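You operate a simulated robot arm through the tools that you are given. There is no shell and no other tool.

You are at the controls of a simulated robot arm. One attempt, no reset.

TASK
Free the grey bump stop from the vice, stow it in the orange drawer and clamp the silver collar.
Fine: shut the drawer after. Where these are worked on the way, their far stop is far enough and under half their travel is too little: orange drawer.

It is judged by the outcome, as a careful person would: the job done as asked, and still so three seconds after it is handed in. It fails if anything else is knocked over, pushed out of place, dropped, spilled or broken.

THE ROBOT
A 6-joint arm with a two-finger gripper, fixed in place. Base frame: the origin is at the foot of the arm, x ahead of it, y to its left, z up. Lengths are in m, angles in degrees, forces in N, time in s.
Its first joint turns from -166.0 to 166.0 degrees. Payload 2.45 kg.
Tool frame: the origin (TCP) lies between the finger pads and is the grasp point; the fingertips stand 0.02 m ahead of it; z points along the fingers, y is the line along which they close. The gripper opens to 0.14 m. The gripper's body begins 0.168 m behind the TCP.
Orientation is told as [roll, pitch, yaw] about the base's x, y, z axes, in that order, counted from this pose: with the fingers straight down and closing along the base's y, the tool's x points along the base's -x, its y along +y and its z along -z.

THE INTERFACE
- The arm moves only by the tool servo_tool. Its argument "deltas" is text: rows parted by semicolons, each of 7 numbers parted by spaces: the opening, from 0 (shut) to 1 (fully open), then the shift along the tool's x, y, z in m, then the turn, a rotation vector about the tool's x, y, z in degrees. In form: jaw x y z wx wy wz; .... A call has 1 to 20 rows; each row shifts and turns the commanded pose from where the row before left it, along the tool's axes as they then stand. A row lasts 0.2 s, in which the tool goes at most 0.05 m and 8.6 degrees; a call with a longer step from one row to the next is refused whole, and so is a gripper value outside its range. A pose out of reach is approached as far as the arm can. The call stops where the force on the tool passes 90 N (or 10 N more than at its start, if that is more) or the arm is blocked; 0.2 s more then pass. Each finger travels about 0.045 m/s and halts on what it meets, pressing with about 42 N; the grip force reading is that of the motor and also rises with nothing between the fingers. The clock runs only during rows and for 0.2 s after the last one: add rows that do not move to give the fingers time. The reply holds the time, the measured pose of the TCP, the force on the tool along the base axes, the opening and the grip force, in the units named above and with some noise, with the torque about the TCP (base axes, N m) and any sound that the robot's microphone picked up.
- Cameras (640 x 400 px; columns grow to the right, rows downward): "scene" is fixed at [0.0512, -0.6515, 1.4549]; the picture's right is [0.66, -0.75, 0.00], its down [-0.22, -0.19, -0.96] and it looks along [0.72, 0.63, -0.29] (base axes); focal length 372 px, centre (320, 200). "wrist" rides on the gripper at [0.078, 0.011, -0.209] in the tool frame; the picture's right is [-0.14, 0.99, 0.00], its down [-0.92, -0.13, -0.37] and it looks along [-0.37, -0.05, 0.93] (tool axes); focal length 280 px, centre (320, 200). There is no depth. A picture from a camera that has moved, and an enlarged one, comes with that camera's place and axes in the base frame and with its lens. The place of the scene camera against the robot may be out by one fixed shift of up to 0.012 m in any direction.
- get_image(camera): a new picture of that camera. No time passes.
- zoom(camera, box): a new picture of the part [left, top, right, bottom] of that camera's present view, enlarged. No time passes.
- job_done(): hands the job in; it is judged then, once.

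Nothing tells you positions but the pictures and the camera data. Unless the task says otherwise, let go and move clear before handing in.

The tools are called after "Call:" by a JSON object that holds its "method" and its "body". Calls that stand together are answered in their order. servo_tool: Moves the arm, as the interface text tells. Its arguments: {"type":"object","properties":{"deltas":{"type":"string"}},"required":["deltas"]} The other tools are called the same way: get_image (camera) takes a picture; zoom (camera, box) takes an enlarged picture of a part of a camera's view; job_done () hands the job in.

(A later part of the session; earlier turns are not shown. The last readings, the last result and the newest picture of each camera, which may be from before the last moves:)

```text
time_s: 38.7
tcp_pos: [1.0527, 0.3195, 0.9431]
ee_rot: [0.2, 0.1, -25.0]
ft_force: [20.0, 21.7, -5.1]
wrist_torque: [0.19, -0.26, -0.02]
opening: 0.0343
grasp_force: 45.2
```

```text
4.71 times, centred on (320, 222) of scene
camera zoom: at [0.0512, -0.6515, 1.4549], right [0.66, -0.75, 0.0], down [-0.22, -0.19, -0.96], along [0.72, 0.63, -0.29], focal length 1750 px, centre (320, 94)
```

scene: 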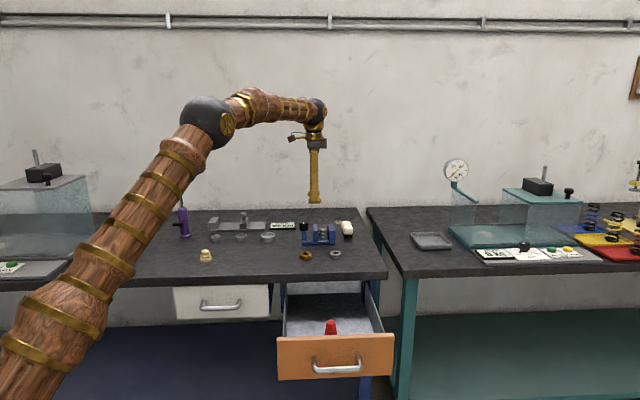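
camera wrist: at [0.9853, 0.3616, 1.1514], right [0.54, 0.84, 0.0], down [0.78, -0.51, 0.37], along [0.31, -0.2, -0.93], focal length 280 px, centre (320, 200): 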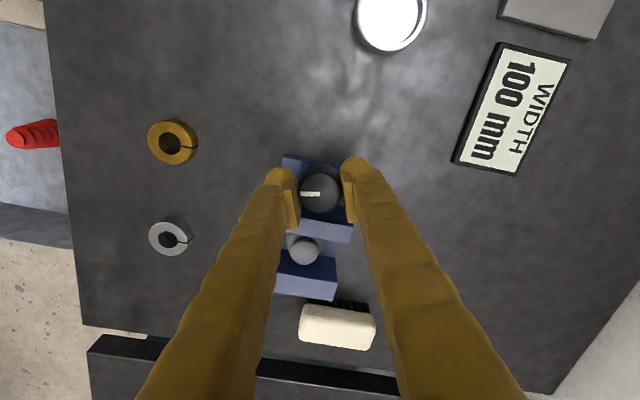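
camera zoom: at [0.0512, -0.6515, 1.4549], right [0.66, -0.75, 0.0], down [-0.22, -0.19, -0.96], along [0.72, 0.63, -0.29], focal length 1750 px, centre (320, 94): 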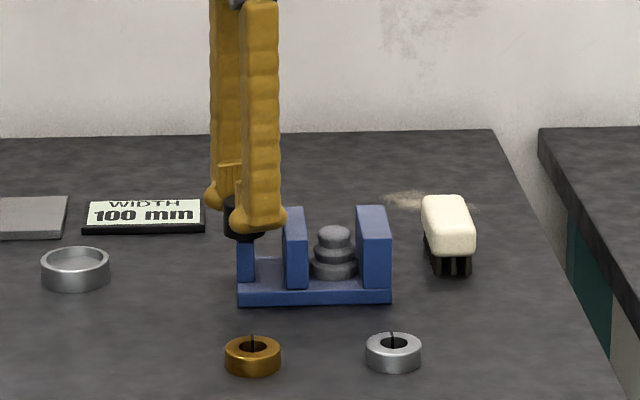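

Counter-clockwise works: the knob turned freely and the jaw moved left, away from the stop. I'll keep turning.

Call:
{"method": "servo_tool", "body": {"deltas": "0.1 0 0 0 0 0 -5; 0.1 0 0 0 0 0 -5; 0.1 0 0 0 0 0 -5; 0.1 0 0 0 0 0 -5; 0.1 0 0 0 0 0 -5; 0.1 0 0 0 0 0 -5; 0.1 0 0 0 0 0 -5; 0.1 0 0 0 0 0 -5; 0.1 0 0 0 0 0 0"}}

Call:
{"method": "get_image", "body": {"camera": "wrist"}}

Call:
{"method": "zoom", "body": {"camera": "scene", "box": [270, 180, 370, 265]}}

```text
time_s: 40.7
tcp_pos: [1.0513, 0.3208, 0.9435]
ee_rot: [0.3, 0.0, 15.1]
ft_force: [26.0, 50.9, -0.3]
wrist_torque: [0.53, -0.54, -0.06]
opening: 0.0344
grasp_force: 44.9
```

```text
taken
camera wrist: at [0.9728, 0.3093, 1.1513], right [-0.12, 0.99, 0.0], down [0.92, 0.11, 0.37], along [0.37, 0.05, -0.93], focal length 280 px, centre (320, 200)
```

wrist: 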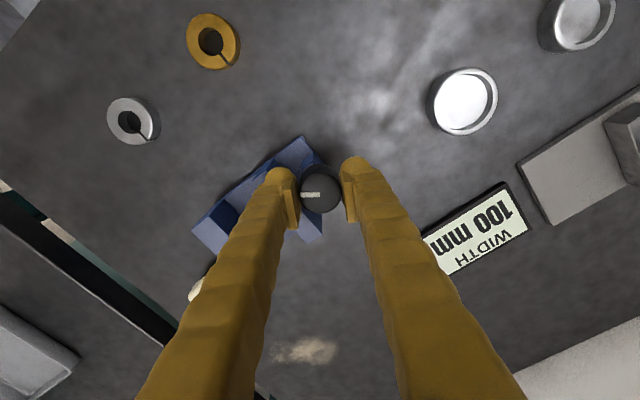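

```text
4.71 times, centred on (320, 222) of scene
camera zoom: at [0.0512, -0.6515, 1.4549], right [0.66, -0.75, 0.0], down [-0.22, -0.19, -0.96], along [0.72, 0.63, -0.29], focal length 1750 px, centre (320, 94)
```

zoom: 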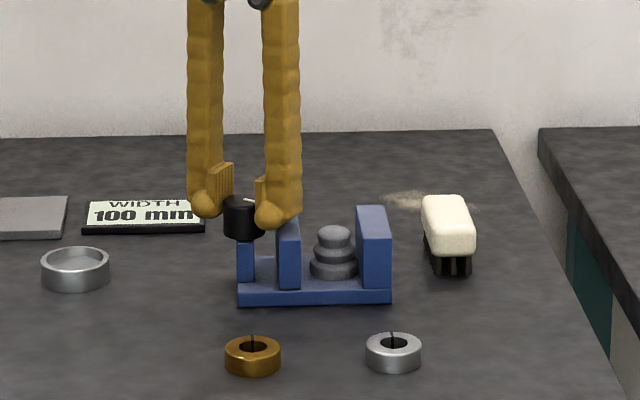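

The jaw is about 8 mm open, and the side force suggests my grip centre is about 3 mm off along the vice. I'll release, rise, turn the tool back, re-centre, and grip again.

Call:
{"method": "servo_tool", "body": {"deltas": "0.5 0 0 0 0 0 0; 0.5 0 0 0 0 0 0; 0.5 0 0 0 0 0 0; 0.5 0 0 -0.02 0 0 0; 0.5 0 0 0 0 0 8; 0.5 0 0 0 0 0 8; 0.5 0 0 0 0 0 8; 0.5 0 0 0 0 0 8; 0.5 0 0 0 0 0 8; 0.5 0 0 0 0 0 8; 0.5 0 0 0 0 0 8; 0.5 0 0 0 0 0 8; 0.5 0 0 0 0 0 8; 0.5 0.003 -0.0005 0 0 0 0; 0.5 0 0 0 0 0 0; 0.5 0 0 0 0 0 0"}}

Call:
{"method": "get_image", "body": {"camera": "wrist"}}

Call:
{"method": "zoom", "body": {"camera": "wrist", "box": [260, 140, 380, 300]}}

Call:
{"method": "zoom", "body": {"camera": "scene", "box": [270, 180, 370, 265]}}

```text
time_s: 44.1
tcp_pos: [1.0499, 0.3222, 0.9637]
ee_rot: [0.1, 0.2, -57.1]
ft_force: [0.7, 0.2, 1.2]
wrist_torque: [0.0, 0.03, 0.04]
opening: 0.0699
grasp_force: 0.1
```

```text
taken
camera wrist: at [1.0155, 0.3917, 1.1722], right [0.91, 0.42, 0.0], down [0.39, -0.84, 0.36], along [0.16, -0.33, -0.93], focal length 280 px, centre (320, 200)
```

wrist: 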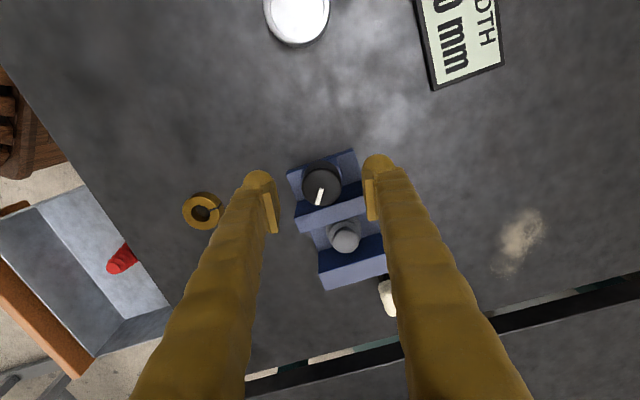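

```text
2.50 times, centred on (320, 220) of wrist
camera zoom: at [1.0155, 0.3917, 1.1722], right [0.91, 0.42, 0.0], down [0.39, -0.84, 0.36], along [0.16, -0.33, -0.93], focal length 701 px, centre (320, 150)
```

zoom: 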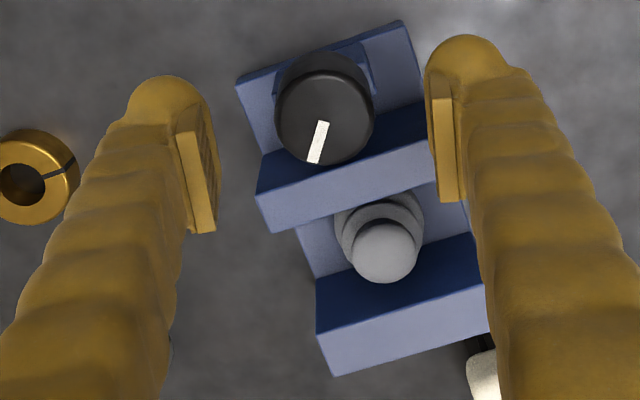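

```text
4.71 times, centred on (320, 222) of scene
camera zoom: at [0.0512, -0.6515, 1.4549], right [0.66, -0.75, 0.0], down [-0.22, -0.19, -0.96], along [0.72, 0.63, -0.29], focal length 1750 px, centre (320, 94)
```

zoom: 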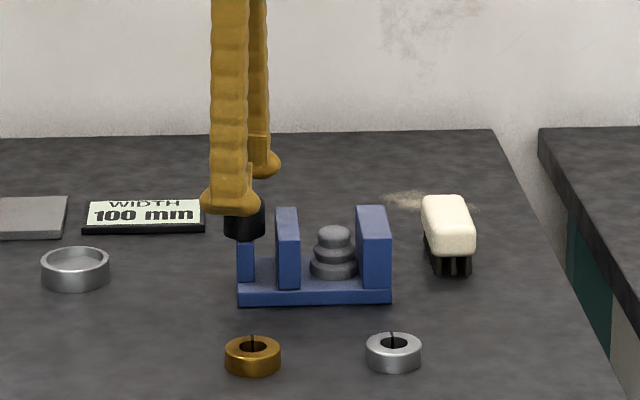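

The knob held its new angle, and both the camera and the force pattern put its centre about 2 mm from the current axis. I'll re-centre, lower, grip, and turn another 70° or so.

Call:
{"method": "servo_tool", "body": {"deltas": "0.5 -0.0019 0.0007 0.009 0 0 0; 0.5 0 0 0.009 0 0 0; 0.1 0 0 0 0 0 0; 0.1 0 0 0 0 0 0; 0.1 0 0 0 0 0 0; 0.1 0 0 0 0 0 0; 0.1 0 0 0 0 0 0; 0.1 0 0 0 0 0 -5; 0.1 0 0 0 0 0 -5; 0.1 0 0 0 0 0 -5; 0.1 0 0 0 0 0 -5; 0.1 0 0 0 0 0 -5; 0.1 0 0 0 0 0 -5; 0.1 0 0 0 0 0 -5; 0.1 0 0 0 0 0 0"}}

Call:
{"method": "zoom", "body": {"camera": "scene", "box": [270, 180, 370, 265]}}

```text
time_s: 47.3
tcp_pos: [1.051, 0.3209, 0.9446]
ee_rot: [0.3, 0.0, -22.1]
ft_force: [-2.5, 10.8, 9.3]
wrist_torque: [0.09, 0.02, 0.01]
opening: 0.0347
grasp_force: 45.0
```

```text
4.71 times, centred on (320, 222) of scene
camera zoom: at [0.0512, -0.6515, 1.4549], right [0.66, -0.75, 0.0], down [-0.22, -0.19, -0.96], along [0.72, 0.63, -0.29], focal length 1750 px, centre (320, 94)
```

zoom: 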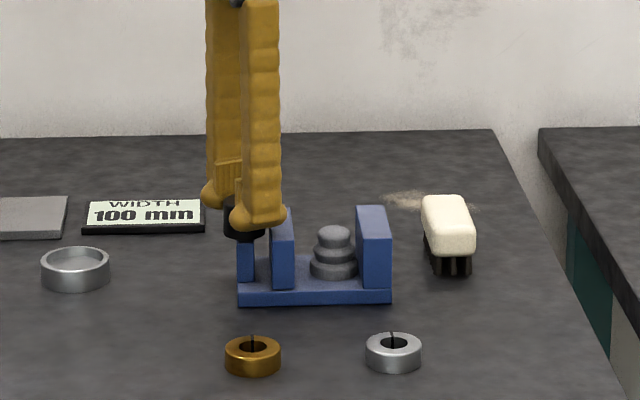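

Forces are low and the jaw is now about 12 mm open. One more short turn gives the fingers comfortable room.

Call:
{"method": "servo_tool", "body": {"deltas": "0.1 0 0 0 0 0 -5; 0.1 0 0 0 0 0 -5; 0.1 0 0 0 0 0 -5; 0.1 0 0 0 0 0 -5; 0.1 0 0 0 0 0 -5; 0.1 0 0 0 0 0 -5; 0.1 0 0 0 0 0 -5; 0.1 0 0 0 0 0 0"}}

Call:
{"method": "zoom", "body": {"camera": "scene", "box": [270, 180, 370, 265]}}

```text
time_s: 49.1
tcp_pos: [1.05, 0.3206, 0.9447]
ee_rot: [0.3, 0.0, 13.0]
ft_force: [-1.2, 3.0, -8.4]
wrist_torque: [0.05, 0.0, -0.67]
opening: 0.0347
grasp_force: 45.0
```

```text
4.71 times, centred on (320, 222) of scene
camera zoom: at [0.0512, -0.6515, 1.4549], right [0.66, -0.75, 0.0], down [-0.22, -0.19, -0.96], along [0.72, 0.63, -0.29], focal length 1750 px, centre (320, 94)
```

zoom: 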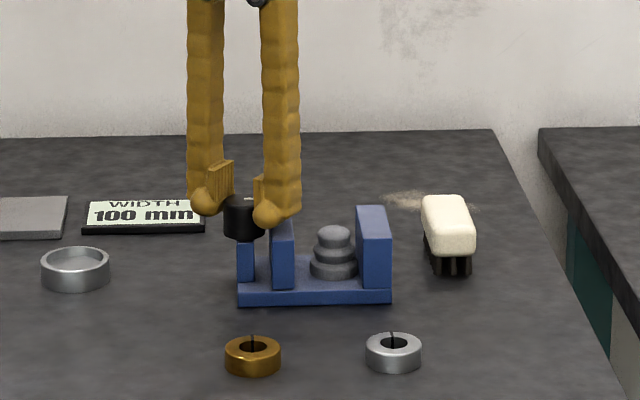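

The knob hit its open end stop (torque rose and the jaw stopped), so the vice is fully open with a gap of about 57 mm. I'll release, rise, turn back to the bench axes, and view the open vice.

Call:
{"method": "servo_tool", "body": {"deltas": "0.5 0 0 0 0 0 0; 0.5 0 0 0 0 0 0; 0.5 0 0 0 0 0 0; 0.5 0 0 -0.03 0 0 0; 0.5 0 0 -0.035 0 0 0; 0.5 0 0 -0.035 0 0 8; 0.5 0 0 0 0 0 8; 0.5 0 0 0 0 0 8; 0.5 0 0 0 0 0 8; 0.5 0 0 0 0 0 8; 0.5 0 0 0 0 0 8; 0.5 0 0 0 0 0 8; 0.5 0 0 0 0 0 2; 0.5 -0.037 0 0 0 0 0; 0.5 -0.0365 0 0 0 0 0; 0.5 0 0 0 0 0 0; 0.5 0 0 0 0 0 0"}}

Call:
{"method": "get_image", "body": {"camera": "wrist"}}

Call:
{"method": "zoom", "body": {"camera": "wrist", "box": [260, 100, 390, 230]}}

Call:
{"method": "zoom", "body": {"camera": "scene", "box": [290, 205, 365, 265]}}

```text
time_s: 52.7
tcp_pos: [1.1022, 0.268, 1.0486]
ee_rot: [0.2, 0.2, -45.0]
ft_force: [0.5, 0.1, -0.5]
wrist_torque: [-0.03, 0.04, -0.02]
opening: 0.0698
grasp_force: 0.1
```

```text
taken
camera wrist: at [1.0545, 0.3296, 1.2565], right [0.8, 0.6, 0.0], down [0.56, -0.74, 0.37], along [0.22, -0.29, -0.93], focal length 280 px, centre (320, 200)
```

wrist: 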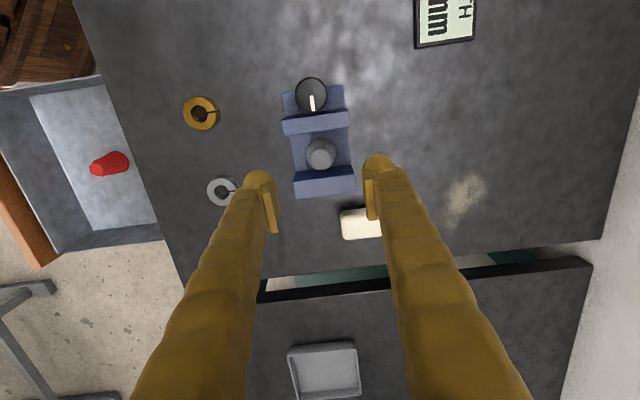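

```text
3.08 times, centred on (325, 165) of wrist
camera zoom: at [1.0545, 0.3296, 1.2565], right [0.8, 0.6, 0.0], down [0.56, -0.74, 0.37], along [0.22, -0.29, -0.93], focal length 863 px, centre (305, 308)
```

zoom: 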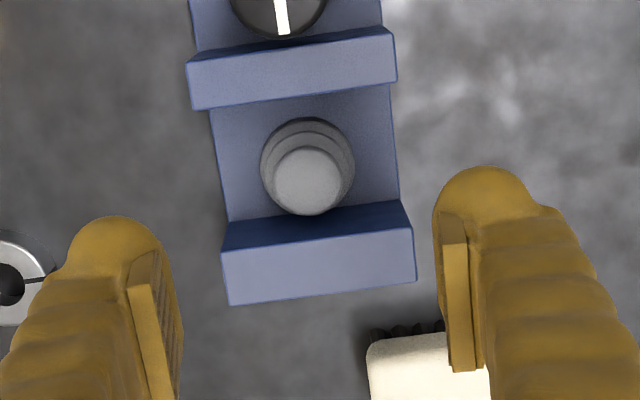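

```text
6.67 times, centred on (328, 235) of scene
camera zoom: at [0.0512, -0.6515, 1.4549], right [0.66, -0.75, 0.0], down [-0.22, -0.19, -0.96], along [0.72, 0.63, -0.29], focal length 2480 px, centre (270, -33)
```

zoom: 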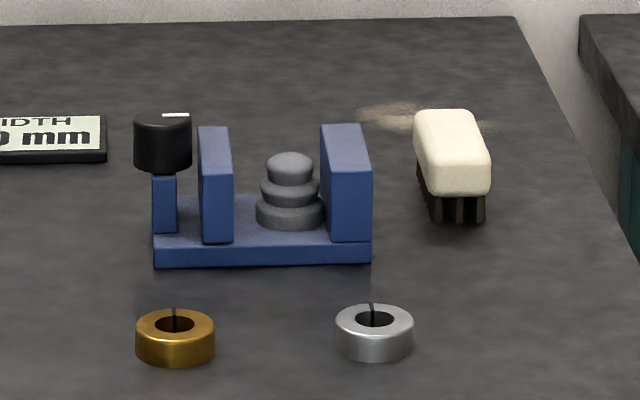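

The vice is fully open with a gap of about 60 mm, and the stop stands between the jaws. I'll centre on the gap and descend to just above the jaws.

Call:
{"method": "servo_tool", "body": {"deltas": "0.5 0.0015 0.0005 0 0 -0.25 0; 0.5 0 0 0.03 0 0 0; 0.5 0 0 0.03 0 0 0; 0.5 0 0 0.03 0 0 0; 0.5 0 0 0.015 0 0 0; 0.5 0 0 0 0 0 0; 0.5 0 0 0 0 0 0"}}

Call:
{"method": "get_image", "body": {"camera": "wrist"}}

Call:
{"method": "zoom", "body": {"camera": "wrist", "box": [240, 120, 400, 280]}}

Call:
{"method": "zoom", "body": {"camera": "scene", "box": [290, 205, 365, 265]}}

```text
time_s: 54.3
tcp_pos: [1.1026, 0.2692, 0.9412]
ee_rot: [0.2, 0.0, -45.2]
ft_force: [-0.5, -0.6, 0.6]
wrist_torque: [-0.02, 0.02, 0.0]
opening: 0.07
grasp_force: 0.0
```

```text
taken
camera wrist: at [1.0539, 0.332, 1.1488], right [0.8, 0.6, 0.0], down [0.56, -0.74, 0.37], along [0.22, -0.29, -0.93], focal length 280 px, centre (320, 200)
```

wrist: 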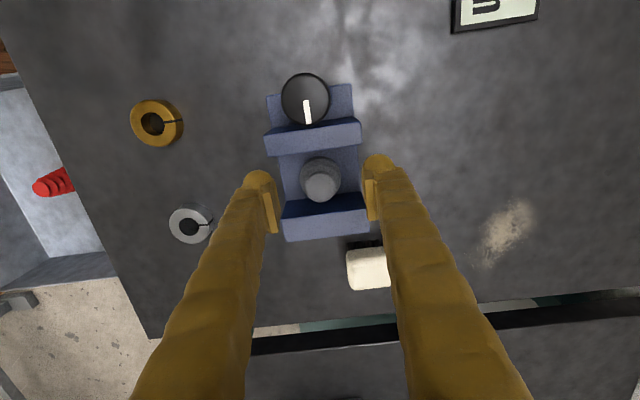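

```text
2.50 times, centred on (320, 200) of wrist
camera zoom: at [1.0539, 0.332, 1.1488], right [0.8, 0.6, 0.0], down [0.56, -0.74, 0.37], along [0.22, -0.29, -0.93], focal length 701 px, centre (320, 200)
```

zoom: 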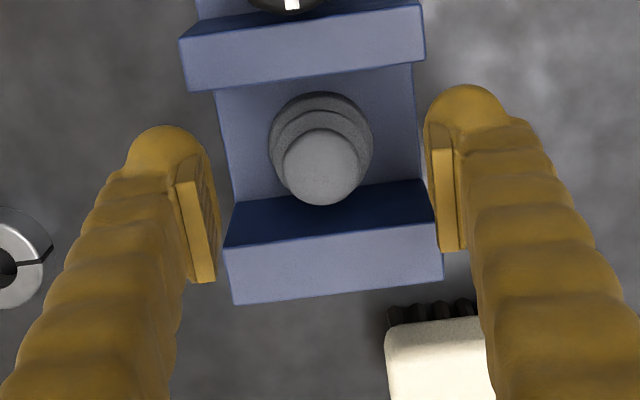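

```text
6.67 times, centred on (328, 235) of scene
camera zoom: at [0.0512, -0.6515, 1.4549], right [0.66, -0.75, 0.0], down [-0.22, -0.19, -0.96], along [0.72, 0.63, -0.29], focal length 2480 px, centre (270, -33)
```

zoom: 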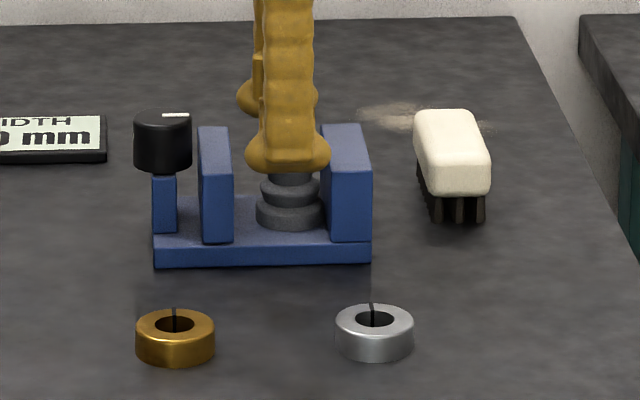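

The fingertips line up about 3 mm right of the gap centre in the scene view. I'll shift by that, then lower slowly between the jaws.

Call:
{"method": "servo_tool", "body": {"deltas": "0.5 0.003 -0.0005 0 0 0 0.2; 0.5 0 0 0 0 0 0; 0.5 0 0 0.01 0 0 0; 0.5 0 0 0.01 0 0 0; 0.5 0 0 0.01 0 0 0; 0.5 0 0 0 0 0 0"}}

Call:
{"method": "zoom", "body": {"camera": "scene", "box": [290, 205, 365, 265]}}

Call:
{"method": "zoom", "body": {"camera": "wrist", "box": [240, 120, 400, 280]}}

```text
time_s: 55.7
tcp_pos: [1.1001, 0.2714, 0.9099]
ee_rot: [0.2, -0.1, -45.3]
ft_force: [-0.1, 0.8, -1.1]
wrist_torque: [-0.02, 0.01, -0.01]
opening: 0.0702
grasp_force: 0.1
```

```text
6.67 times, centred on (328, 235) of scene
camera zoom: at [0.0512, -0.6515, 1.4549], right [0.66, -0.75, 0.0], down [-0.22, -0.19, -0.96], along [0.72, 0.63, -0.29], focal length 2480 px, centre (270, -33)
```

zoom: 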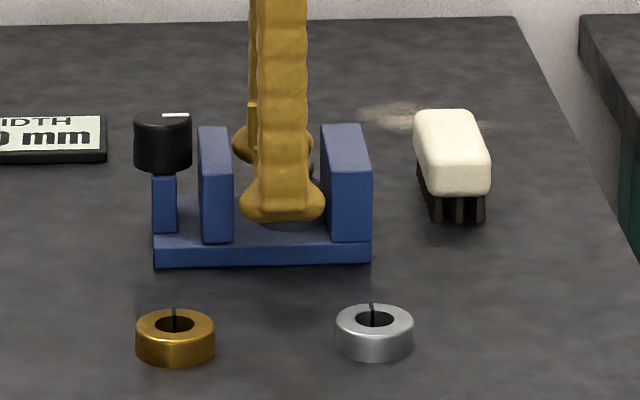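

```text
2.50 times, centred on (320, 200) of wrist
camera zoom: at [1.0517, 0.3344, 1.1181], right [0.8, 0.6, 0.0], down [0.56, -0.74, 0.37], along [0.22, -0.29, -0.93], focal length 701 px, centre (320, 200)
```

zoom: 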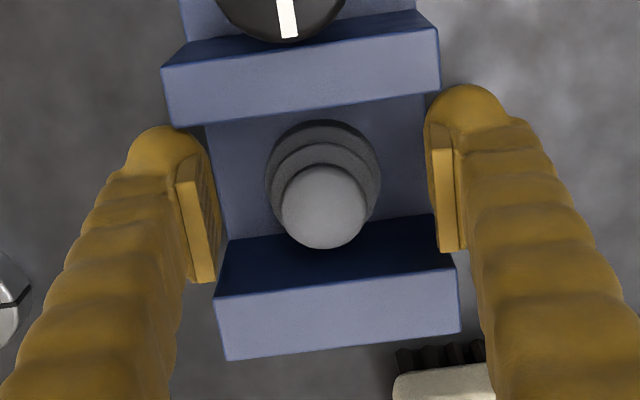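

The fingertips are inside the gap with clearance and no contact. I'll go 12 mm lower and close on the stop.

Call:
{"method": "servo_tool", "body": {"deltas": "0.5 0 0 0.006 0 0 0; 0.5 0 0 0.006 0 0 0; 0.5 0 0 0 0 0 0; 0.15 0 0 0 0 0 0; 0.15 0 0 0 0 0 0; 0.15 0 0 0 0 0 0; 0.15 0 0 0 0 0 0; 0.15 0 0 0 0 0 0"}}

Call:
{"method": "zoom", "body": {"camera": "scene", "box": [290, 205, 365, 265]}}

Call:
{"method": "zoom", "body": {"camera": "wrist", "box": [240, 120, 400, 280]}}

```text
time_s: 57.5
tcp_pos: [1.1007, 0.2712, 0.8979]
ee_rot: [0.0, -0.2, -45.3]
ft_force: [0.4, 0.7, 0.0]
wrist_torque: [-0.01, -0.04, -0.01]
opening: 0.0397
grasp_force: 41.8
```

```text
6.67 times, centred on (328, 235) of scene
camera zoom: at [0.0512, -0.6515, 1.4549], right [0.66, -0.75, 0.0], down [-0.22, -0.19, -0.96], along [0.72, 0.63, -0.29], focal length 2480 px, centre (270, -33)
```

zoom: 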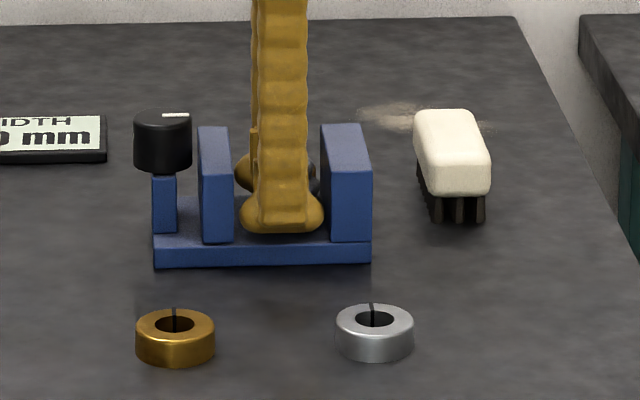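

```text
2.50 times, centred on (320, 200) of wrist
camera zoom: at [1.0529, 0.3344, 1.106], right [0.8, 0.6, 0.0], down [0.56, -0.74, 0.37], along [0.22, -0.29, -0.93], focal length 701 px, centre (320, 200)
```

zoom: 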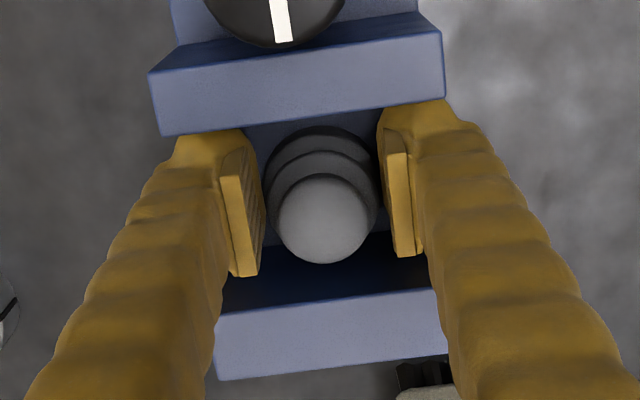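

The stop is held at 40 mm across its bottom tier. I'll lift straight up and check.

Call:
{"method": "servo_tool", "body": {"deltas": "0.15 0 0 -0.006 0 0 0; 0.15 0 0 -0.012 0 0 0; 0.15 0 0 -0.02 0 0 0; 0.15 0 0 -0.025 0 0 0; 0.15 0 0 -0.03 0 0 0; 0.15 0 0 -0.03 0 0 0; 0.15 0 0 0 0 0 0"}}

Call:
{"method": "get_image", "body": {"camera": "wrist"}}

Call:
{"method": "zoom", "body": {"camera": "scene", "box": [270, 140, 400, 265]}}

```text
time_s: 59.1
tcp_pos: [1.0994, 0.2709, 1.0217]
ee_rot: [0.1, 0.0, -45.2]
ft_force: [0.7, 0.3, 0.1]
wrist_torque: [-0.01, 0.0, 0.0]
opening: 0.0391
grasp_force: 41.7
```

```text
taken
camera wrist: at [1.0513, 0.3332, 1.2295], right [0.8, 0.6, 0.0], down [0.56, -0.74, 0.37], along [0.22, -0.29, -0.93], focal length 280 px, centre (320, 200)
```

wrist: 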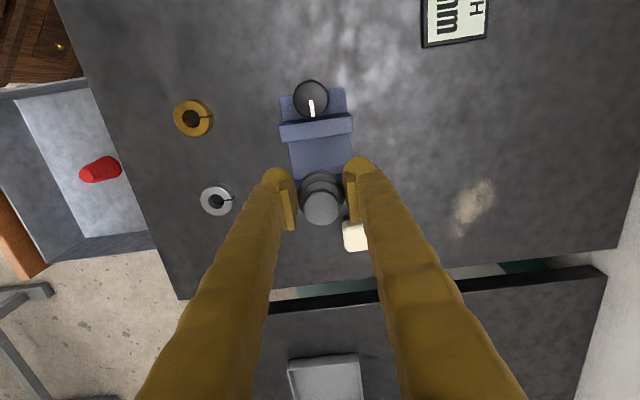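

```text
3.20 times, centred on (335, 202) of scene
camera zoom: at [0.0512, -0.6515, 1.4549], right [0.66, -0.75, 0.0], down [-0.22, -0.19, -0.96], along [0.72, 0.63, -0.29], focal length 1190 px, centre (272, 192)
```

zoom: 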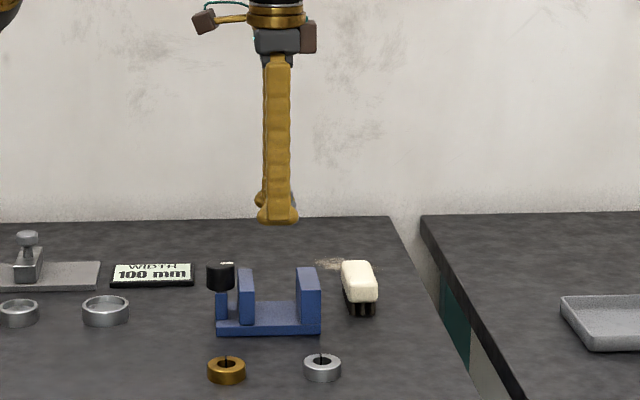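

The stop is free and held securely. I'll carry it over the drawer to a spot clear of the red one.

Call:
{"method": "servo_tool", "body": {"deltas": "0.15 -0.003 -0.015 0 0 0 0; 0.15 -0.0065 -0.035 0 0 0 0; 0.15 -0.0065 -0.037 0 0 0 0; 0.15 -0.0065 -0.037 0 0 0 0; 0.15 -0.0065 -0.037 0 0 0 0; 0.15 -0.0065 -0.037 0 0 0 0; 0.15 -0.0065 -0.037 0 0 0 0; 0.15 -0.0065 -0.037 0 0 0 0; 0.15 -0.0065 -0.037 0 0 0 0; 0.15 -0.0065 -0.037 0 0 0 0; 0.15 -0.0065 -0.037 0 0 0 0; 0.15 -0.004 -0.02 0 0 0 0; 0.15 -0.001 -0.005 0 0 0 0; 0.15 0 0 0 0 0 0; 0.15 0 0 0 0 0 0"}}

Call:
{"method": "get_image", "body": {"camera": "wrist"}}

Call:
{"method": "get_image", "body": {"camera": "scene"}}

```text
time_s: 62.3
tcp_pos: [0.8602, -0.068, 1.0202]
ee_rot: [0.1, 0.0, -45.3]
ft_force: [-0.6, 0.4, 0.3]
wrist_torque: [-0.03, 0.01, 0.0]
opening: 0.0396
grasp_force: 42.0
```

```text
taken
camera wrist: at [0.8124, -0.0051, 1.2283], right [0.8, 0.6, 0.0], down [0.56, -0.74, 0.37], along [0.22, -0.29, -0.93], focal length 280 px, centre (320, 200)
```

wrist: 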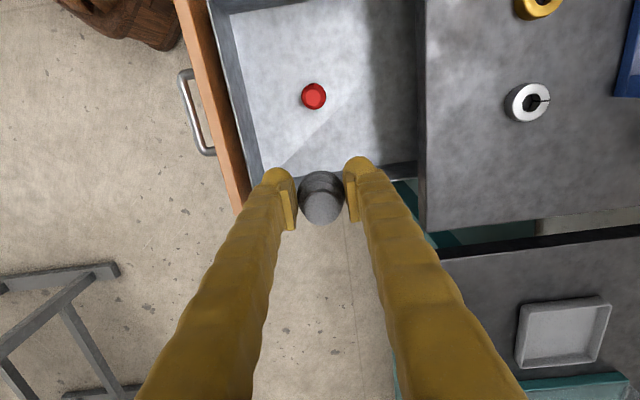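

```text
taken
```

scene: 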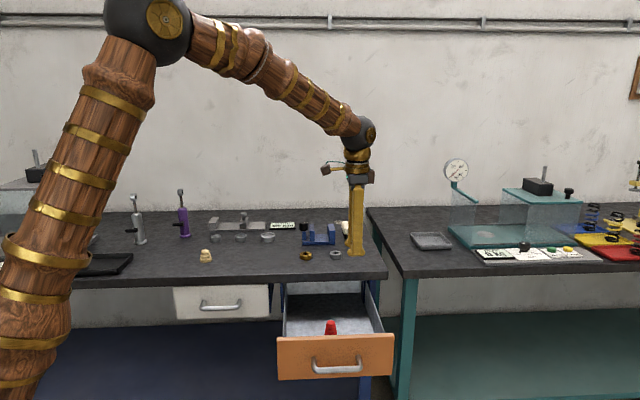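

The stop hangs over an empty part of the drawer, about 75 mm from the red one. I'll lower most of the way and look.

Call:
{"method": "servo_tool", "body": {"deltas": "0.15 0 0 0.02 0 0 0; 0.15 0 0 0.04 0 0 0; 0.15 0 0 0.04 0 0 0; 0.15 0 0 0.04 0 0 0; 0.15 0 0 0.04 0 0 0; 0.15 0 0 0.025 0 0 0; 0.15 0 0 0.015 0 0 0; 0.15 0 0 0 0 0 0; 0.15 0 0 0 0 0 0"}}

Call:
{"method": "get_image", "body": {"camera": "wrist"}}

Call:
{"method": "zoom", "body": {"camera": "scene", "box": [265, 260, 405, 385]}}

```text
time_s: 64.3
tcp_pos: [0.8604, -0.0684, 0.8006]
ee_rot: [0.3, -0.1, -45.3]
ft_force: [-0.6, 0.4, 1.2]
wrist_torque: [0.0, -0.04, 0.02]
opening: 0.0397
grasp_force: 42.0
```

```text
taken
camera wrist: at [0.8122, -0.0054, 1.0082], right [0.8, 0.6, 0.0], down [0.56, -0.74, 0.37], along [0.22, -0.29, -0.93], focal length 280 px, centre (320, 200)
```

wrist: 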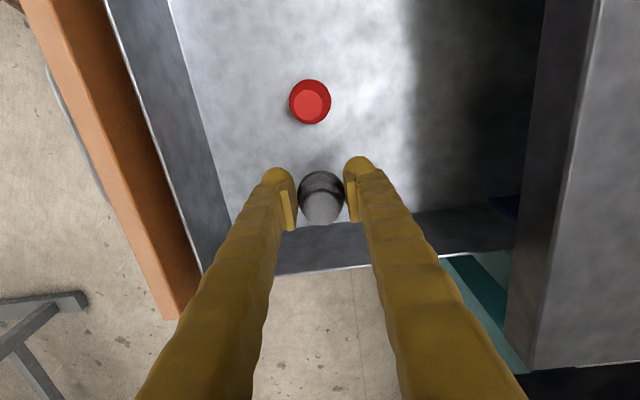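

```text
3.20 times, centred on (335, 322) of scene
camera zoom: at [0.0512, -0.6515, 1.4549], right [0.66, -0.75, 0.0], down [-0.22, -0.19, -0.96], along [0.72, 0.63, -0.29], focal length 1190 px, centre (272, -192)
```

zoom: 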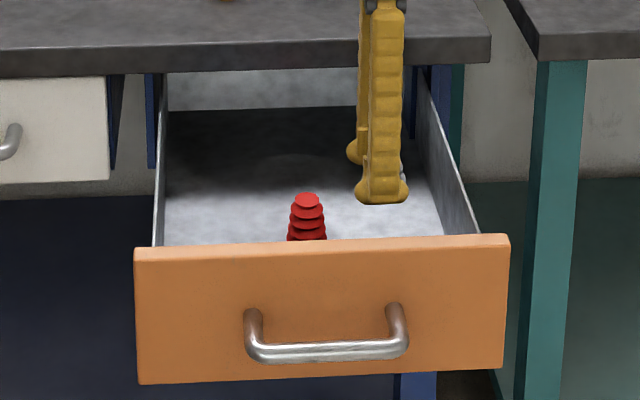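

The drawer floor works out at z about 0.707, so the stop's underside is still about 65 mm above it. I'll lower 58 mm, then creep down until it touches.

Call:
{"method": "servo_tool", "body": {"deltas": "0.15 0 0 0.02 0 0 0; 0.15 0 0 0.02 0 0 0; 0.15 0 0 0.012 0 0 0; 0.15 0 0 0.004 0 0 0; 0.15 0 0 0 0 0 0"}}

Call:
{"method": "zoom", "body": {"camera": "scene", "box": [265, 260, 405, 385]}}

Call:
{"method": "get_image", "body": {"camera": "wrist"}}

```text
time_s: 65.5
tcp_pos: [0.8605, -0.0683, 0.744]
ee_rot: [0.0, 0.0, -45.2]
ft_force: [0.5, -0.2, -0.4]
wrist_torque: [0.03, -0.02, 0.01]
opening: 0.0394
grasp_force: 42.0
```

```text
3.20 times, centred on (335, 322) of scene
camera zoom: at [0.0512, -0.6515, 1.4549], right [0.66, -0.75, 0.0], down [-0.22, -0.19, -0.96], along [0.72, 0.63, -0.29], focal length 1190 px, centre (272, -192)
```

zoom: 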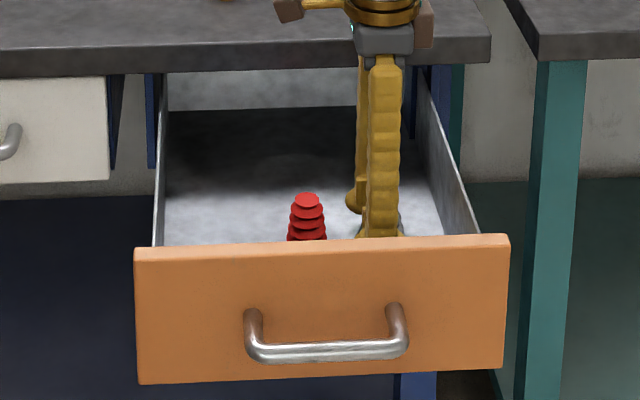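

```text
taken
camera wrist: at [0.8128, -0.0049, 0.9516], right [0.8, 0.6, 0.0], down [0.56, -0.74, 0.37], along [0.22, -0.29, -0.93], focal length 280 px, centre (320, 200)
```

wrist: 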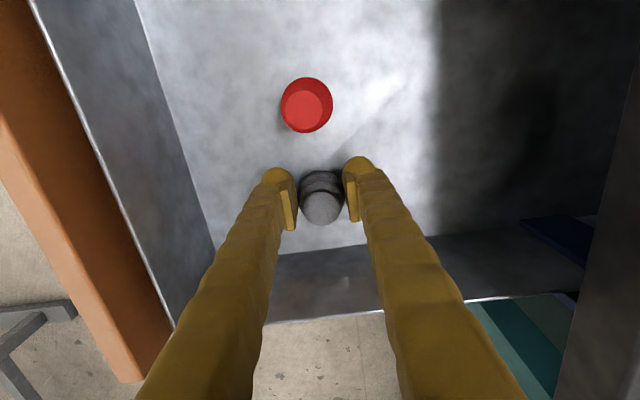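

Call:
{"method": "servo_tool", "body": {"deltas": "0.15 0 0 0.002 0 0 0; 0.15 0 0 0.002 0 0 0; 0.15 0 0 0 0 0 0"}}

```text
time_s: 66.3
tcp_pos: [0.8624, -0.0683, 0.7402]
ee_rot: [0.1, 0.0, -45.3]
ft_force: [-0.5, -0.7, 0.1]
wrist_torque: [0.01, 0.01, 0.0]
opening: 0.0394
grasp_force: 42.1
```

Call:
{"method": "servo_tool", "body": {"deltas": "0.15 0 0 0.0015 0 0 0; 0.15 0 0 0.0015 0 0 0; 0.15 0 0 0 0 0 0"}}

```text
time_s: 67.1
tcp_pos: [0.8621, -0.0685, 0.7377]
ee_rot: [0.1, -0.2, -45.3]
ft_force: [0.3, 0.0, 0.5]
wrist_torque: [0.02, 0.02, 0.01]
opening: 0.0394
grasp_force: 41.5
```

Call:
{"method": "servo_tool", "body": {"deltas": "0.15 0 0 0.0015 0 0 0; 0.15 0 0 0.0015 0 0 0; 0.15 0 0 0 0 0 0"}}

```text
time_s: 67.9
tcp_pos: [0.862, -0.0668, 0.7348]
ee_rot: [0.1, 0.0, -45.3]
ft_force: [-0.6, 0.2, -1.0]
wrist_torque: [-0.01, 0.0, -0.03]
opening: 0.0391
grasp_force: 42.3
```

Call:
{"method": "servo_tool", "body": {"deltas": "0.15 0 0 0.001 0 0 0; 0.15 0 0 0.001 0 0 0; 0.15 0 0 0 0 0 0"}}

Call:
{"method": "zoom", "body": {"camera": "wrist", "box": [260, 60, 380, 260]}}

```text
time_s: 68.7
tcp_pos: [0.8623, -0.0667, 0.7329]
ee_rot: [0.2, -0.1, -45.3]
ft_force: [0.0, -0.3, -0.2]
wrist_torque: [-0.01, -0.02, 0.0]
opening: 0.0397
grasp_force: 41.9
```

```text
2.00 times, centred on (320, 160) of wrist
camera zoom: at [0.8138, -0.0046, 0.9407], right [0.8, 0.6, 0.0], down [0.56, -0.74, 0.37], along [0.22, -0.29, -0.93], focal length 561 px, centre (320, 280)
```

zoom: 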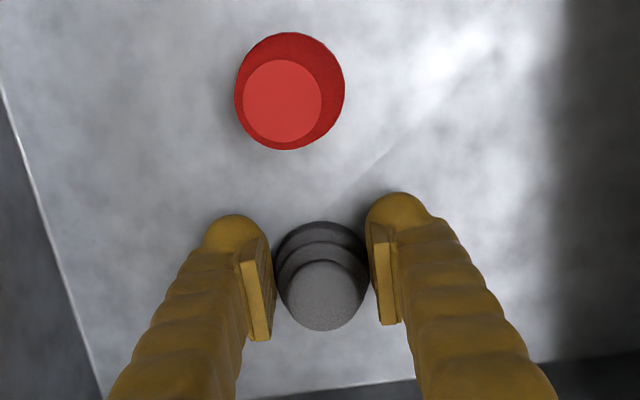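

Call:
{"method": "servo_tool", "body": {"deltas": "0.15 0 0 0.001 0 0 0; 0.15 0 0 0.001 0 0 0; 0.15 0 0 0 0 0 0"}}

```text
time_s: 69.5
tcp_pos: [0.8617, -0.0682, 0.7311]
ee_rot: [0.2, -0.1, -45.3]
ft_force: [0.3, -0.3, -0.4]
wrist_torque: [0.03, 0.04, 0.0]
opening: 0.0398
grasp_force: 41.7
```

Call:
{"method": "servo_tool", "body": {"deltas": "0.15 0 0 0.001 0 0 0; 0.15 0 0 0.001 0 0 0; 0.15 0 0 0 0 0 0"}}

```text
time_s: 70.3
tcp_pos: [0.8626, -0.0672, 0.7296]
ee_rot: [0.1, -0.1, -45.3]
ft_force: [0.2, 0.0, 0.1]
wrist_torque: [-0.01, 0.0, -0.02]
opening: 0.0395
grasp_force: 41.8
```

Call:
{"method": "servo_tool", "body": {"deltas": "0.15 0 0 0.001 0 0 0; 0.15 0 0 0.001 0 0 0; 0.15 0 0 0 0 0 0"}}

```text
time_s: 71.1
tcp_pos: [0.8623, -0.0676, 0.7287]
ee_rot: [0.2, -0.2, -45.2]
ft_force: [-6.4, 7.0, 46.5]
wrist_torque: [-0.15, 0.0, 0.01]
opening: 0.0393
grasp_force: 41.6
```

The stop is touching the drawer floor. I'll ease the pressure, open the fingers, and lift away.

Call:
{"method": "servo_tool", "body": {"deltas": "0.15 0 0 -0.0008 0 0 0; 0.15 0 0 0 0 0 0; 0.42 0 0 0 0 0 0; 0.42 0 0 0 0 0 0; 0.42 0 0 0 0 0 0; 0.42 0 0 -0.01 0 0 0; 0.42 0 0 -0.02 0 0 0; 0.42 0 0 -0.03 0 0 0; 0.42 0 0 -0.04 0 0 0; 0.42 0 0 -0.04 0 0 0; 0.42 0 0 -0.04 0 0 0; 0.42 0 0 -0.04 0 0 0; 0.42 0 0 -0.04 0 0 0; 0.42 0 0 0 0 0 0"}}

Call:
{"method": "get_image", "body": {"camera": "wrist"}}

Call:
{"method": "zoom", "body": {"camera": "scene", "box": [265, 260, 405, 385]}}

```text
time_s: 74.1
tcp_pos: [0.8605, -0.0666, 0.9873]
ee_rot: [0.2, 0.0, -45.3]
ft_force: [0.0, -0.5, 0.2]
wrist_torque: [0.0, -0.01, -0.01]
opening: 0.0588
grasp_force: 0.0
```

```text
taken
camera wrist: at [0.8118, -0.005, 1.1952], right [0.8, 0.6, 0.0], down [0.56, -0.74, 0.37], along [0.22, -0.29, -0.93], focal length 280 px, centre (320, 200)
```

wrist: 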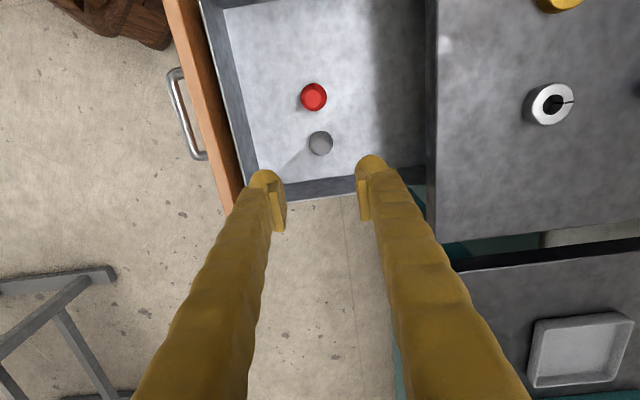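

```text
3.20 times, centred on (335, 322) of scene
camera zoom: at [0.0512, -0.6515, 1.4549], right [0.66, -0.75, 0.0], down [-0.22, -0.19, -0.96], along [0.72, 0.63, -0.29], focal length 1190 px, centre (272, -192)
```

zoom: 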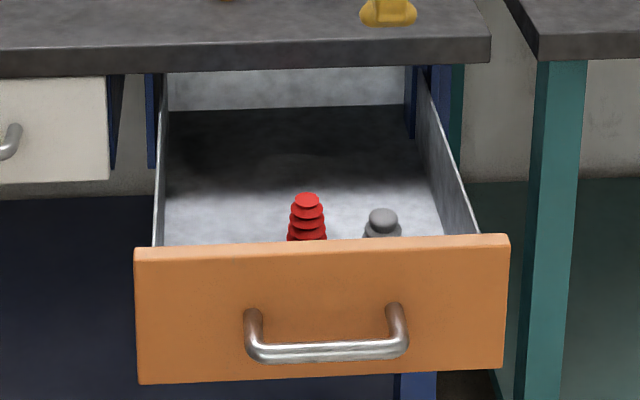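

The grey stop stands upright in the drawer beside the red one. Next I'll go over to the silver collar.

Call:
{"method": "servo_tool", "body": {"deltas": "0.5 0.004 0.0365 0 0 0 -0.2; 0.5 0.004 0.0365 0 0 0 0; 0.5 0.004 0.0365 0 0 0 0; 0.5 0.004 0.0365 0 0 0 0; 0.5 0.004 0.0365 0 0 0 0; 0.5 0.004 0.0365 0 0 0 0; 0.5 0.0036 0.0365 0 0 0 0; 0.5 0 0 0 0 0 0; 0.5 0 0 0 0 0 0"}}

Call:
{"method": "get_image", "body": {"camera": "wrist"}}

Call:
{"method": "zoom", "body": {"camera": "wrist", "box": [270, 110, 370, 210]}}

```text
time_s: 76.1
tcp_pos: [1.0224, 0.1331, 0.9874]
ee_rot: [0.1, -0.1, -45.1]
ft_force: [-0.1, 0.7, 0.2]
wrist_torque: [0.0, 0.0, 0.0]
opening: 0.07
grasp_force: 0.0
```

```text
taken
camera wrist: at [0.9733, 0.1959, 1.1955], right [0.8, 0.6, 0.0], down [0.56, -0.74, 0.37], along [0.22, -0.29, -0.93], focal length 280 px, centre (320, 200)
```

wrist: 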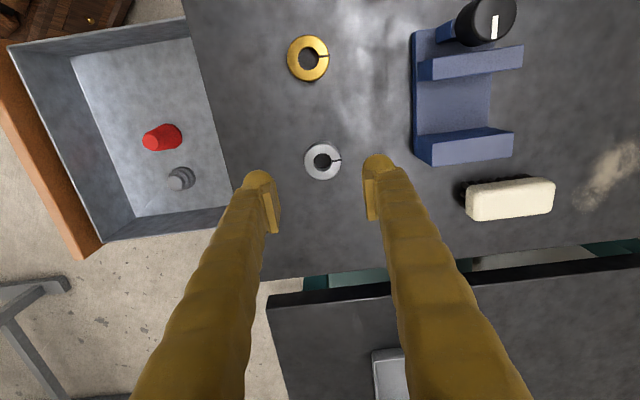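

```text
4.00 times, centred on (320, 160) of wrist
camera zoom: at [0.9733, 0.1959, 1.1955], right [0.8, 0.6, 0.0], down [0.56, -0.74, 0.37], along [0.22, -0.29, -0.93], focal length 1122 px, centre (320, 360)
```

zoom: 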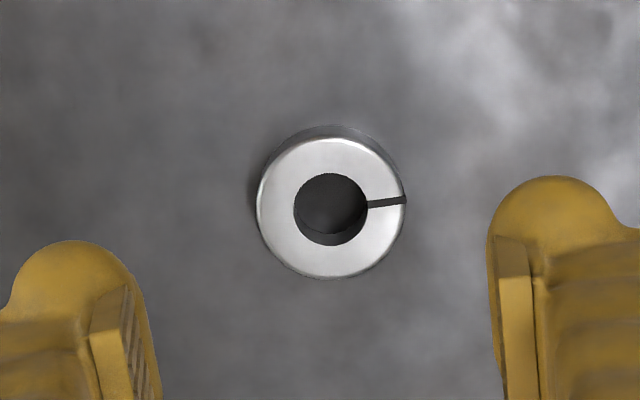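

The collar is about 43.5 mm across, roughly 3 mm from the tool axis. I'll centre on it and lower to just above the bench.

Call:
{"method": "servo_tool", "body": {"deltas": "0.5 -0.002 0.003 0.02 0 0 0; 0.5 0 0 0.03 0 0 0; 0.5 0 0 0.025 0 0 0; 0.5 0 0 0.015 0 0 0; 0.5 0 0 0.01 0 0 0; 0.5 0 0 0 0 0 0; 0.5 0 0 0 0 0 0"}}

Call:
{"method": "get_image", "body": {"camera": "wrist"}}

Call:
{"method": "zoom", "body": {"camera": "scene", "box": [290, 215, 380, 275]}}

```text
time_s: 77.7
tcp_pos: [1.0268, 0.1331, 0.8892]
ee_rot: [0.0, -0.2, -45.1]
ft_force: [-0.6, -0.1, -0.1]
wrist_torque: [0.03, 0.0, 0.01]
opening: 0.0699
grasp_force: 0.0
```

```text
taken
camera wrist: at [0.9776, 0.1956, 1.0961], right [0.8, 0.6, 0.0], down [0.56, -0.74, 0.37], along [0.22, -0.29, -0.93], focal length 280 px, centre (320, 200)
```

wrist: 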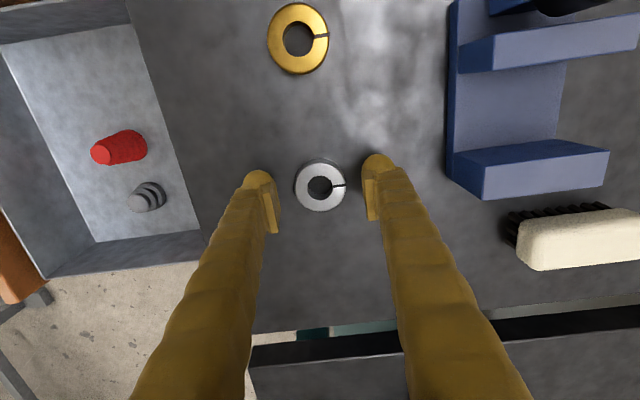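

```text
6.67 times, centred on (335, 245) of scene
camera zoom: at [0.0512, -0.6515, 1.4549], right [0.66, -0.75, 0.0], down [-0.22, -0.19, -0.96], along [0.72, 0.63, -0.29], focal length 2480 px, centre (220, -100)
```

zoom: 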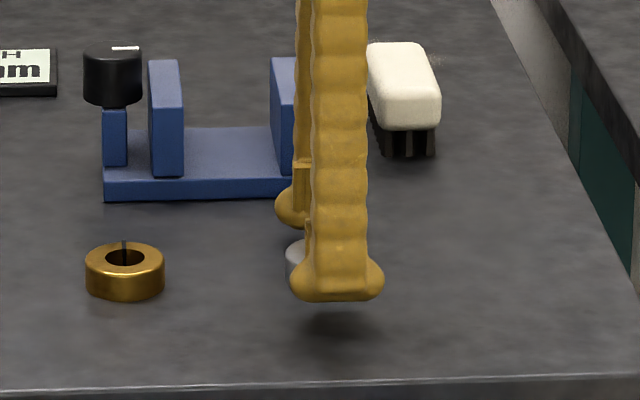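

Alignment is good and the tips are still about 9 mm above the bench. I'll lower 5 mm and close on the collar.

Call:
{"method": "servo_tool", "body": {"deltas": "0.5 0 0 0.003 0 0 0; 0.5 0 0 0.002 0 0 0; 0.5 0 0 0 0 0 0; 0.15 0 0 0 0 0 0; 0.15 0 0 0 0 0 0; 0.15 0 0 0 0 0 0; 0.15 0 0 0 0 0 0"}}

Call:
{"method": "get_image", "body": {"camera": "wrist"}}

Call:
{"method": "zoom", "body": {"camera": "scene", "box": [290, 215, 380, 275]}}

```text
time_s: 79.3
tcp_pos: [1.0277, 0.1332, 0.8831]
ee_rot: [0.2, 0.0, -45.0]
ft_force: [0.2, 0.1, -0.2]
wrist_torque: [0.0, -0.01, 0.0]
opening: 0.0421
grasp_force: 42.4
```

```text
taken
camera wrist: at [0.9785, 0.1955, 1.0912], right [0.8, 0.6, 0.0], down [0.56, -0.74, 0.37], along [0.22, -0.29, -0.93], focal length 280 px, centre (320, 200)
```

wrist: 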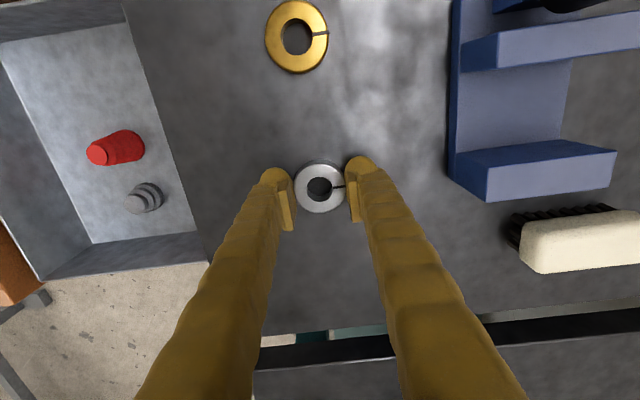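

```text
6.67 times, centred on (335, 245) of scene
camera zoom: at [0.0512, -0.6515, 1.4549], right [0.66, -0.75, 0.0], down [-0.22, -0.19, -0.96], along [0.72, 0.63, -0.29], focal length 2480 px, centre (220, -100)
```

zoom: 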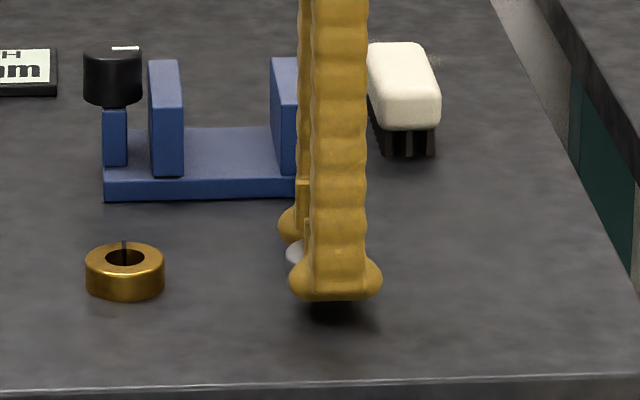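

The collar is gripped at 42 mm. I'll lift it, carry it over the open vice, and check alignment from above.

Call:
{"method": "servo_tool", "body": {"deltas": "0.15 0 0 -0.006 0 0 0; 0.15 0 0 -0.02 0 0 0; 0.15 0 0 -0.034 0 0 0; 0.15 0 0 -0.035 0 0 0; 0.15 0 0 -0.035 0 0 0; 0.15 0.005 0.016 0 0 0 0; 0.15 0.0105 0.034 0 0 0 0; 0.15 0.0105 0.034 0 0 0 0; 0.15 0.0105 0.034 0 0 0 0; 0.15 0.0097 0.0311 0 0 0 0; 0.15 0 0 0 0 0 0; 0.15 0 0 0 0 0 0"}}

Call:
{"method": "get_image", "body": {"camera": "wrist"}}

Call:
{"method": "zoom", "body": {"camera": "scene", "box": [290, 165, 365, 265]}}

```text
time_s: 81.9
tcp_pos: [1.0989, 0.2682, 1.0123]
ee_rot: [0.1, -0.1, -45.2]
ft_force: [-0.6, 0.5, -1.3]
wrist_torque: [0.0, -0.01, -0.04]
opening: 0.0424
grasp_force: 41.8
```

```text
taken
camera wrist: at [1.0507, 0.3318, 1.2202], right [0.8, 0.6, 0.0], down [0.56, -0.74, 0.37], along [0.22, -0.29, -0.93], focal length 280 px, centre (320, 200)
```

wrist: 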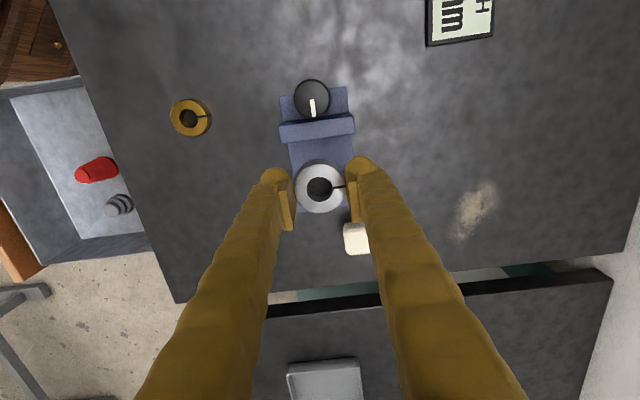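

```text
4.00 times, centred on (328, 215) of scene
camera zoom: at [0.0512, -0.6515, 1.4549], right [0.66, -0.75, 0.0], down [-0.22, -0.19, -0.96], along [0.72, 0.63, -0.29], focal length 1488 px, centre (290, 140)
```

zoom: 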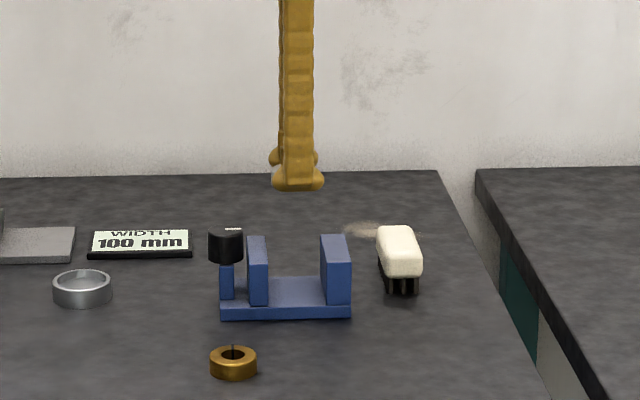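

Call:
{"method": "servo_tool", "body": {"deltas": "0.15 0.0014 0.003 0 0 0 0; 0.15 0 0 0.025 0 0 0; 0.15 0 0 0.025 0 0 0; 0.15 0 0 0.017 0 0 0; 0.15 0 0 0 0 0 0; 0.15 0 0 0 0 0 0"}}

Call:
{"method": "zoom", "body": {"camera": "scene", "box": [290, 205, 365, 265]}}

Call:
{"method": "zoom", "body": {"camera": "wrist", "box": [240, 100, 400, 280]}}

```text
time_s: 83.3
tcp_pos: [1.1003, 0.2728, 0.9452]
ee_rot: [0.2, 0.0, -45.0]
ft_force: [-0.2, -0.2, -1.0]
wrist_torque: [0.0, -0.01, 0.01]
opening: 0.0426
grasp_force: 41.8
```

```text
6.67 times, centred on (328, 235) of scene
camera zoom: at [0.0512, -0.6515, 1.4549], right [0.66, -0.75, 0.0], down [-0.22, -0.19, -0.96], along [0.72, 0.63, -0.29], focal length 2480 px, centre (270, -33)
```

zoom: 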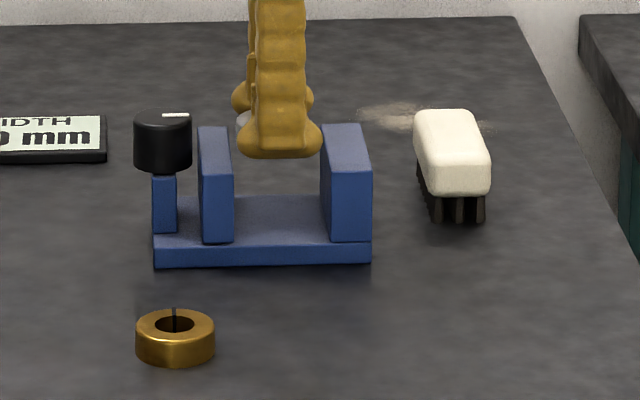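

```text
2.22 times, centred on (320, 190) of wrist
camera zoom: at [1.0524, 0.3359, 1.1532], right [0.8, 0.6, 0.0], down [0.56, -0.74, 0.37], along [0.22, -0.29, -0.93], focal length 623 px, centre (320, 222)
```

zoom: 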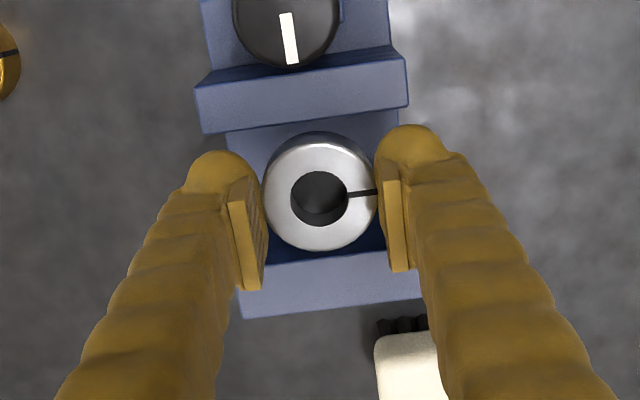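

The collar is just above the jaws, about 1.5 mm left of centre. I'll correct, lower between the jaws, and then creep onto the base plate.

Call:
{"method": "servo_tool", "body": {"deltas": "0.15 -0.0018 -0.0005 0 0 0 0; 0.15 0 0 0.01 0 0 0; 0.15 0 0 0.01 0 0 0; 0.15 0 0 0.01 0 0 0; 0.15 0 0 0.01 0 0 0; 0.15 0 0 0 0 0 0"}}

Call:
{"method": "zoom", "body": {"camera": "scene", "box": [290, 205, 365, 265]}}

```text
time_s: 84.7
tcp_pos: [1.1002, 0.2718, 0.905]
ee_rot: [0.1, -0.1, -45.1]
ft_force: [0.4, 0.1, -1.1]
wrist_torque: [-0.03, -0.01, 0.0]
opening: 0.0425
grasp_force: 42.2
```

```text
6.67 times, centred on (328, 235) of scene
camera zoom: at [0.0512, -0.6515, 1.4549], right [0.66, -0.75, 0.0], down [-0.22, -0.19, -0.96], along [0.72, 0.63, -0.29], focal length 2480 px, centre (270, -33)
```

zoom: 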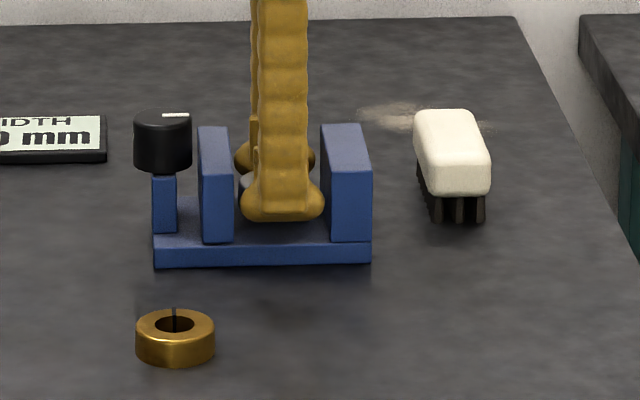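

Call:
{"method": "servo_tool", "body": {"deltas": "0.15 0 0 0.002 0 0 0; 0.15 0 0 0.002 0 0 0; 0.15 0 0 0 0 0 0"}}

```text
time_s: 85.5
tcp_pos: [1.103, 0.2717, 0.9022]
ee_rot: [0.0, 0.0, -45.1]
ft_force: [0.5, 0.4, -1.3]
wrist_torque: [0.0, 0.02, 0.01]
opening: 0.0423
grasp_force: 41.8
```

Call:
{"method": "servo_tool", "body": {"deltas": "0.15 0 0 0.0015 0 0 0; 0.15 0 0 0.0015 0 0 0; 0.15 0 0 0 0 0 0"}}

```text
time_s: 86.3
tcp_pos: [1.1013, 0.2732, 0.9]
ee_rot: [0.0, 0.0, -45.2]
ft_force: [0.2, 0.1, -0.7]
wrist_torque: [0.01, 0.0, 0.0]
opening: 0.0425
grasp_force: 42.0
```

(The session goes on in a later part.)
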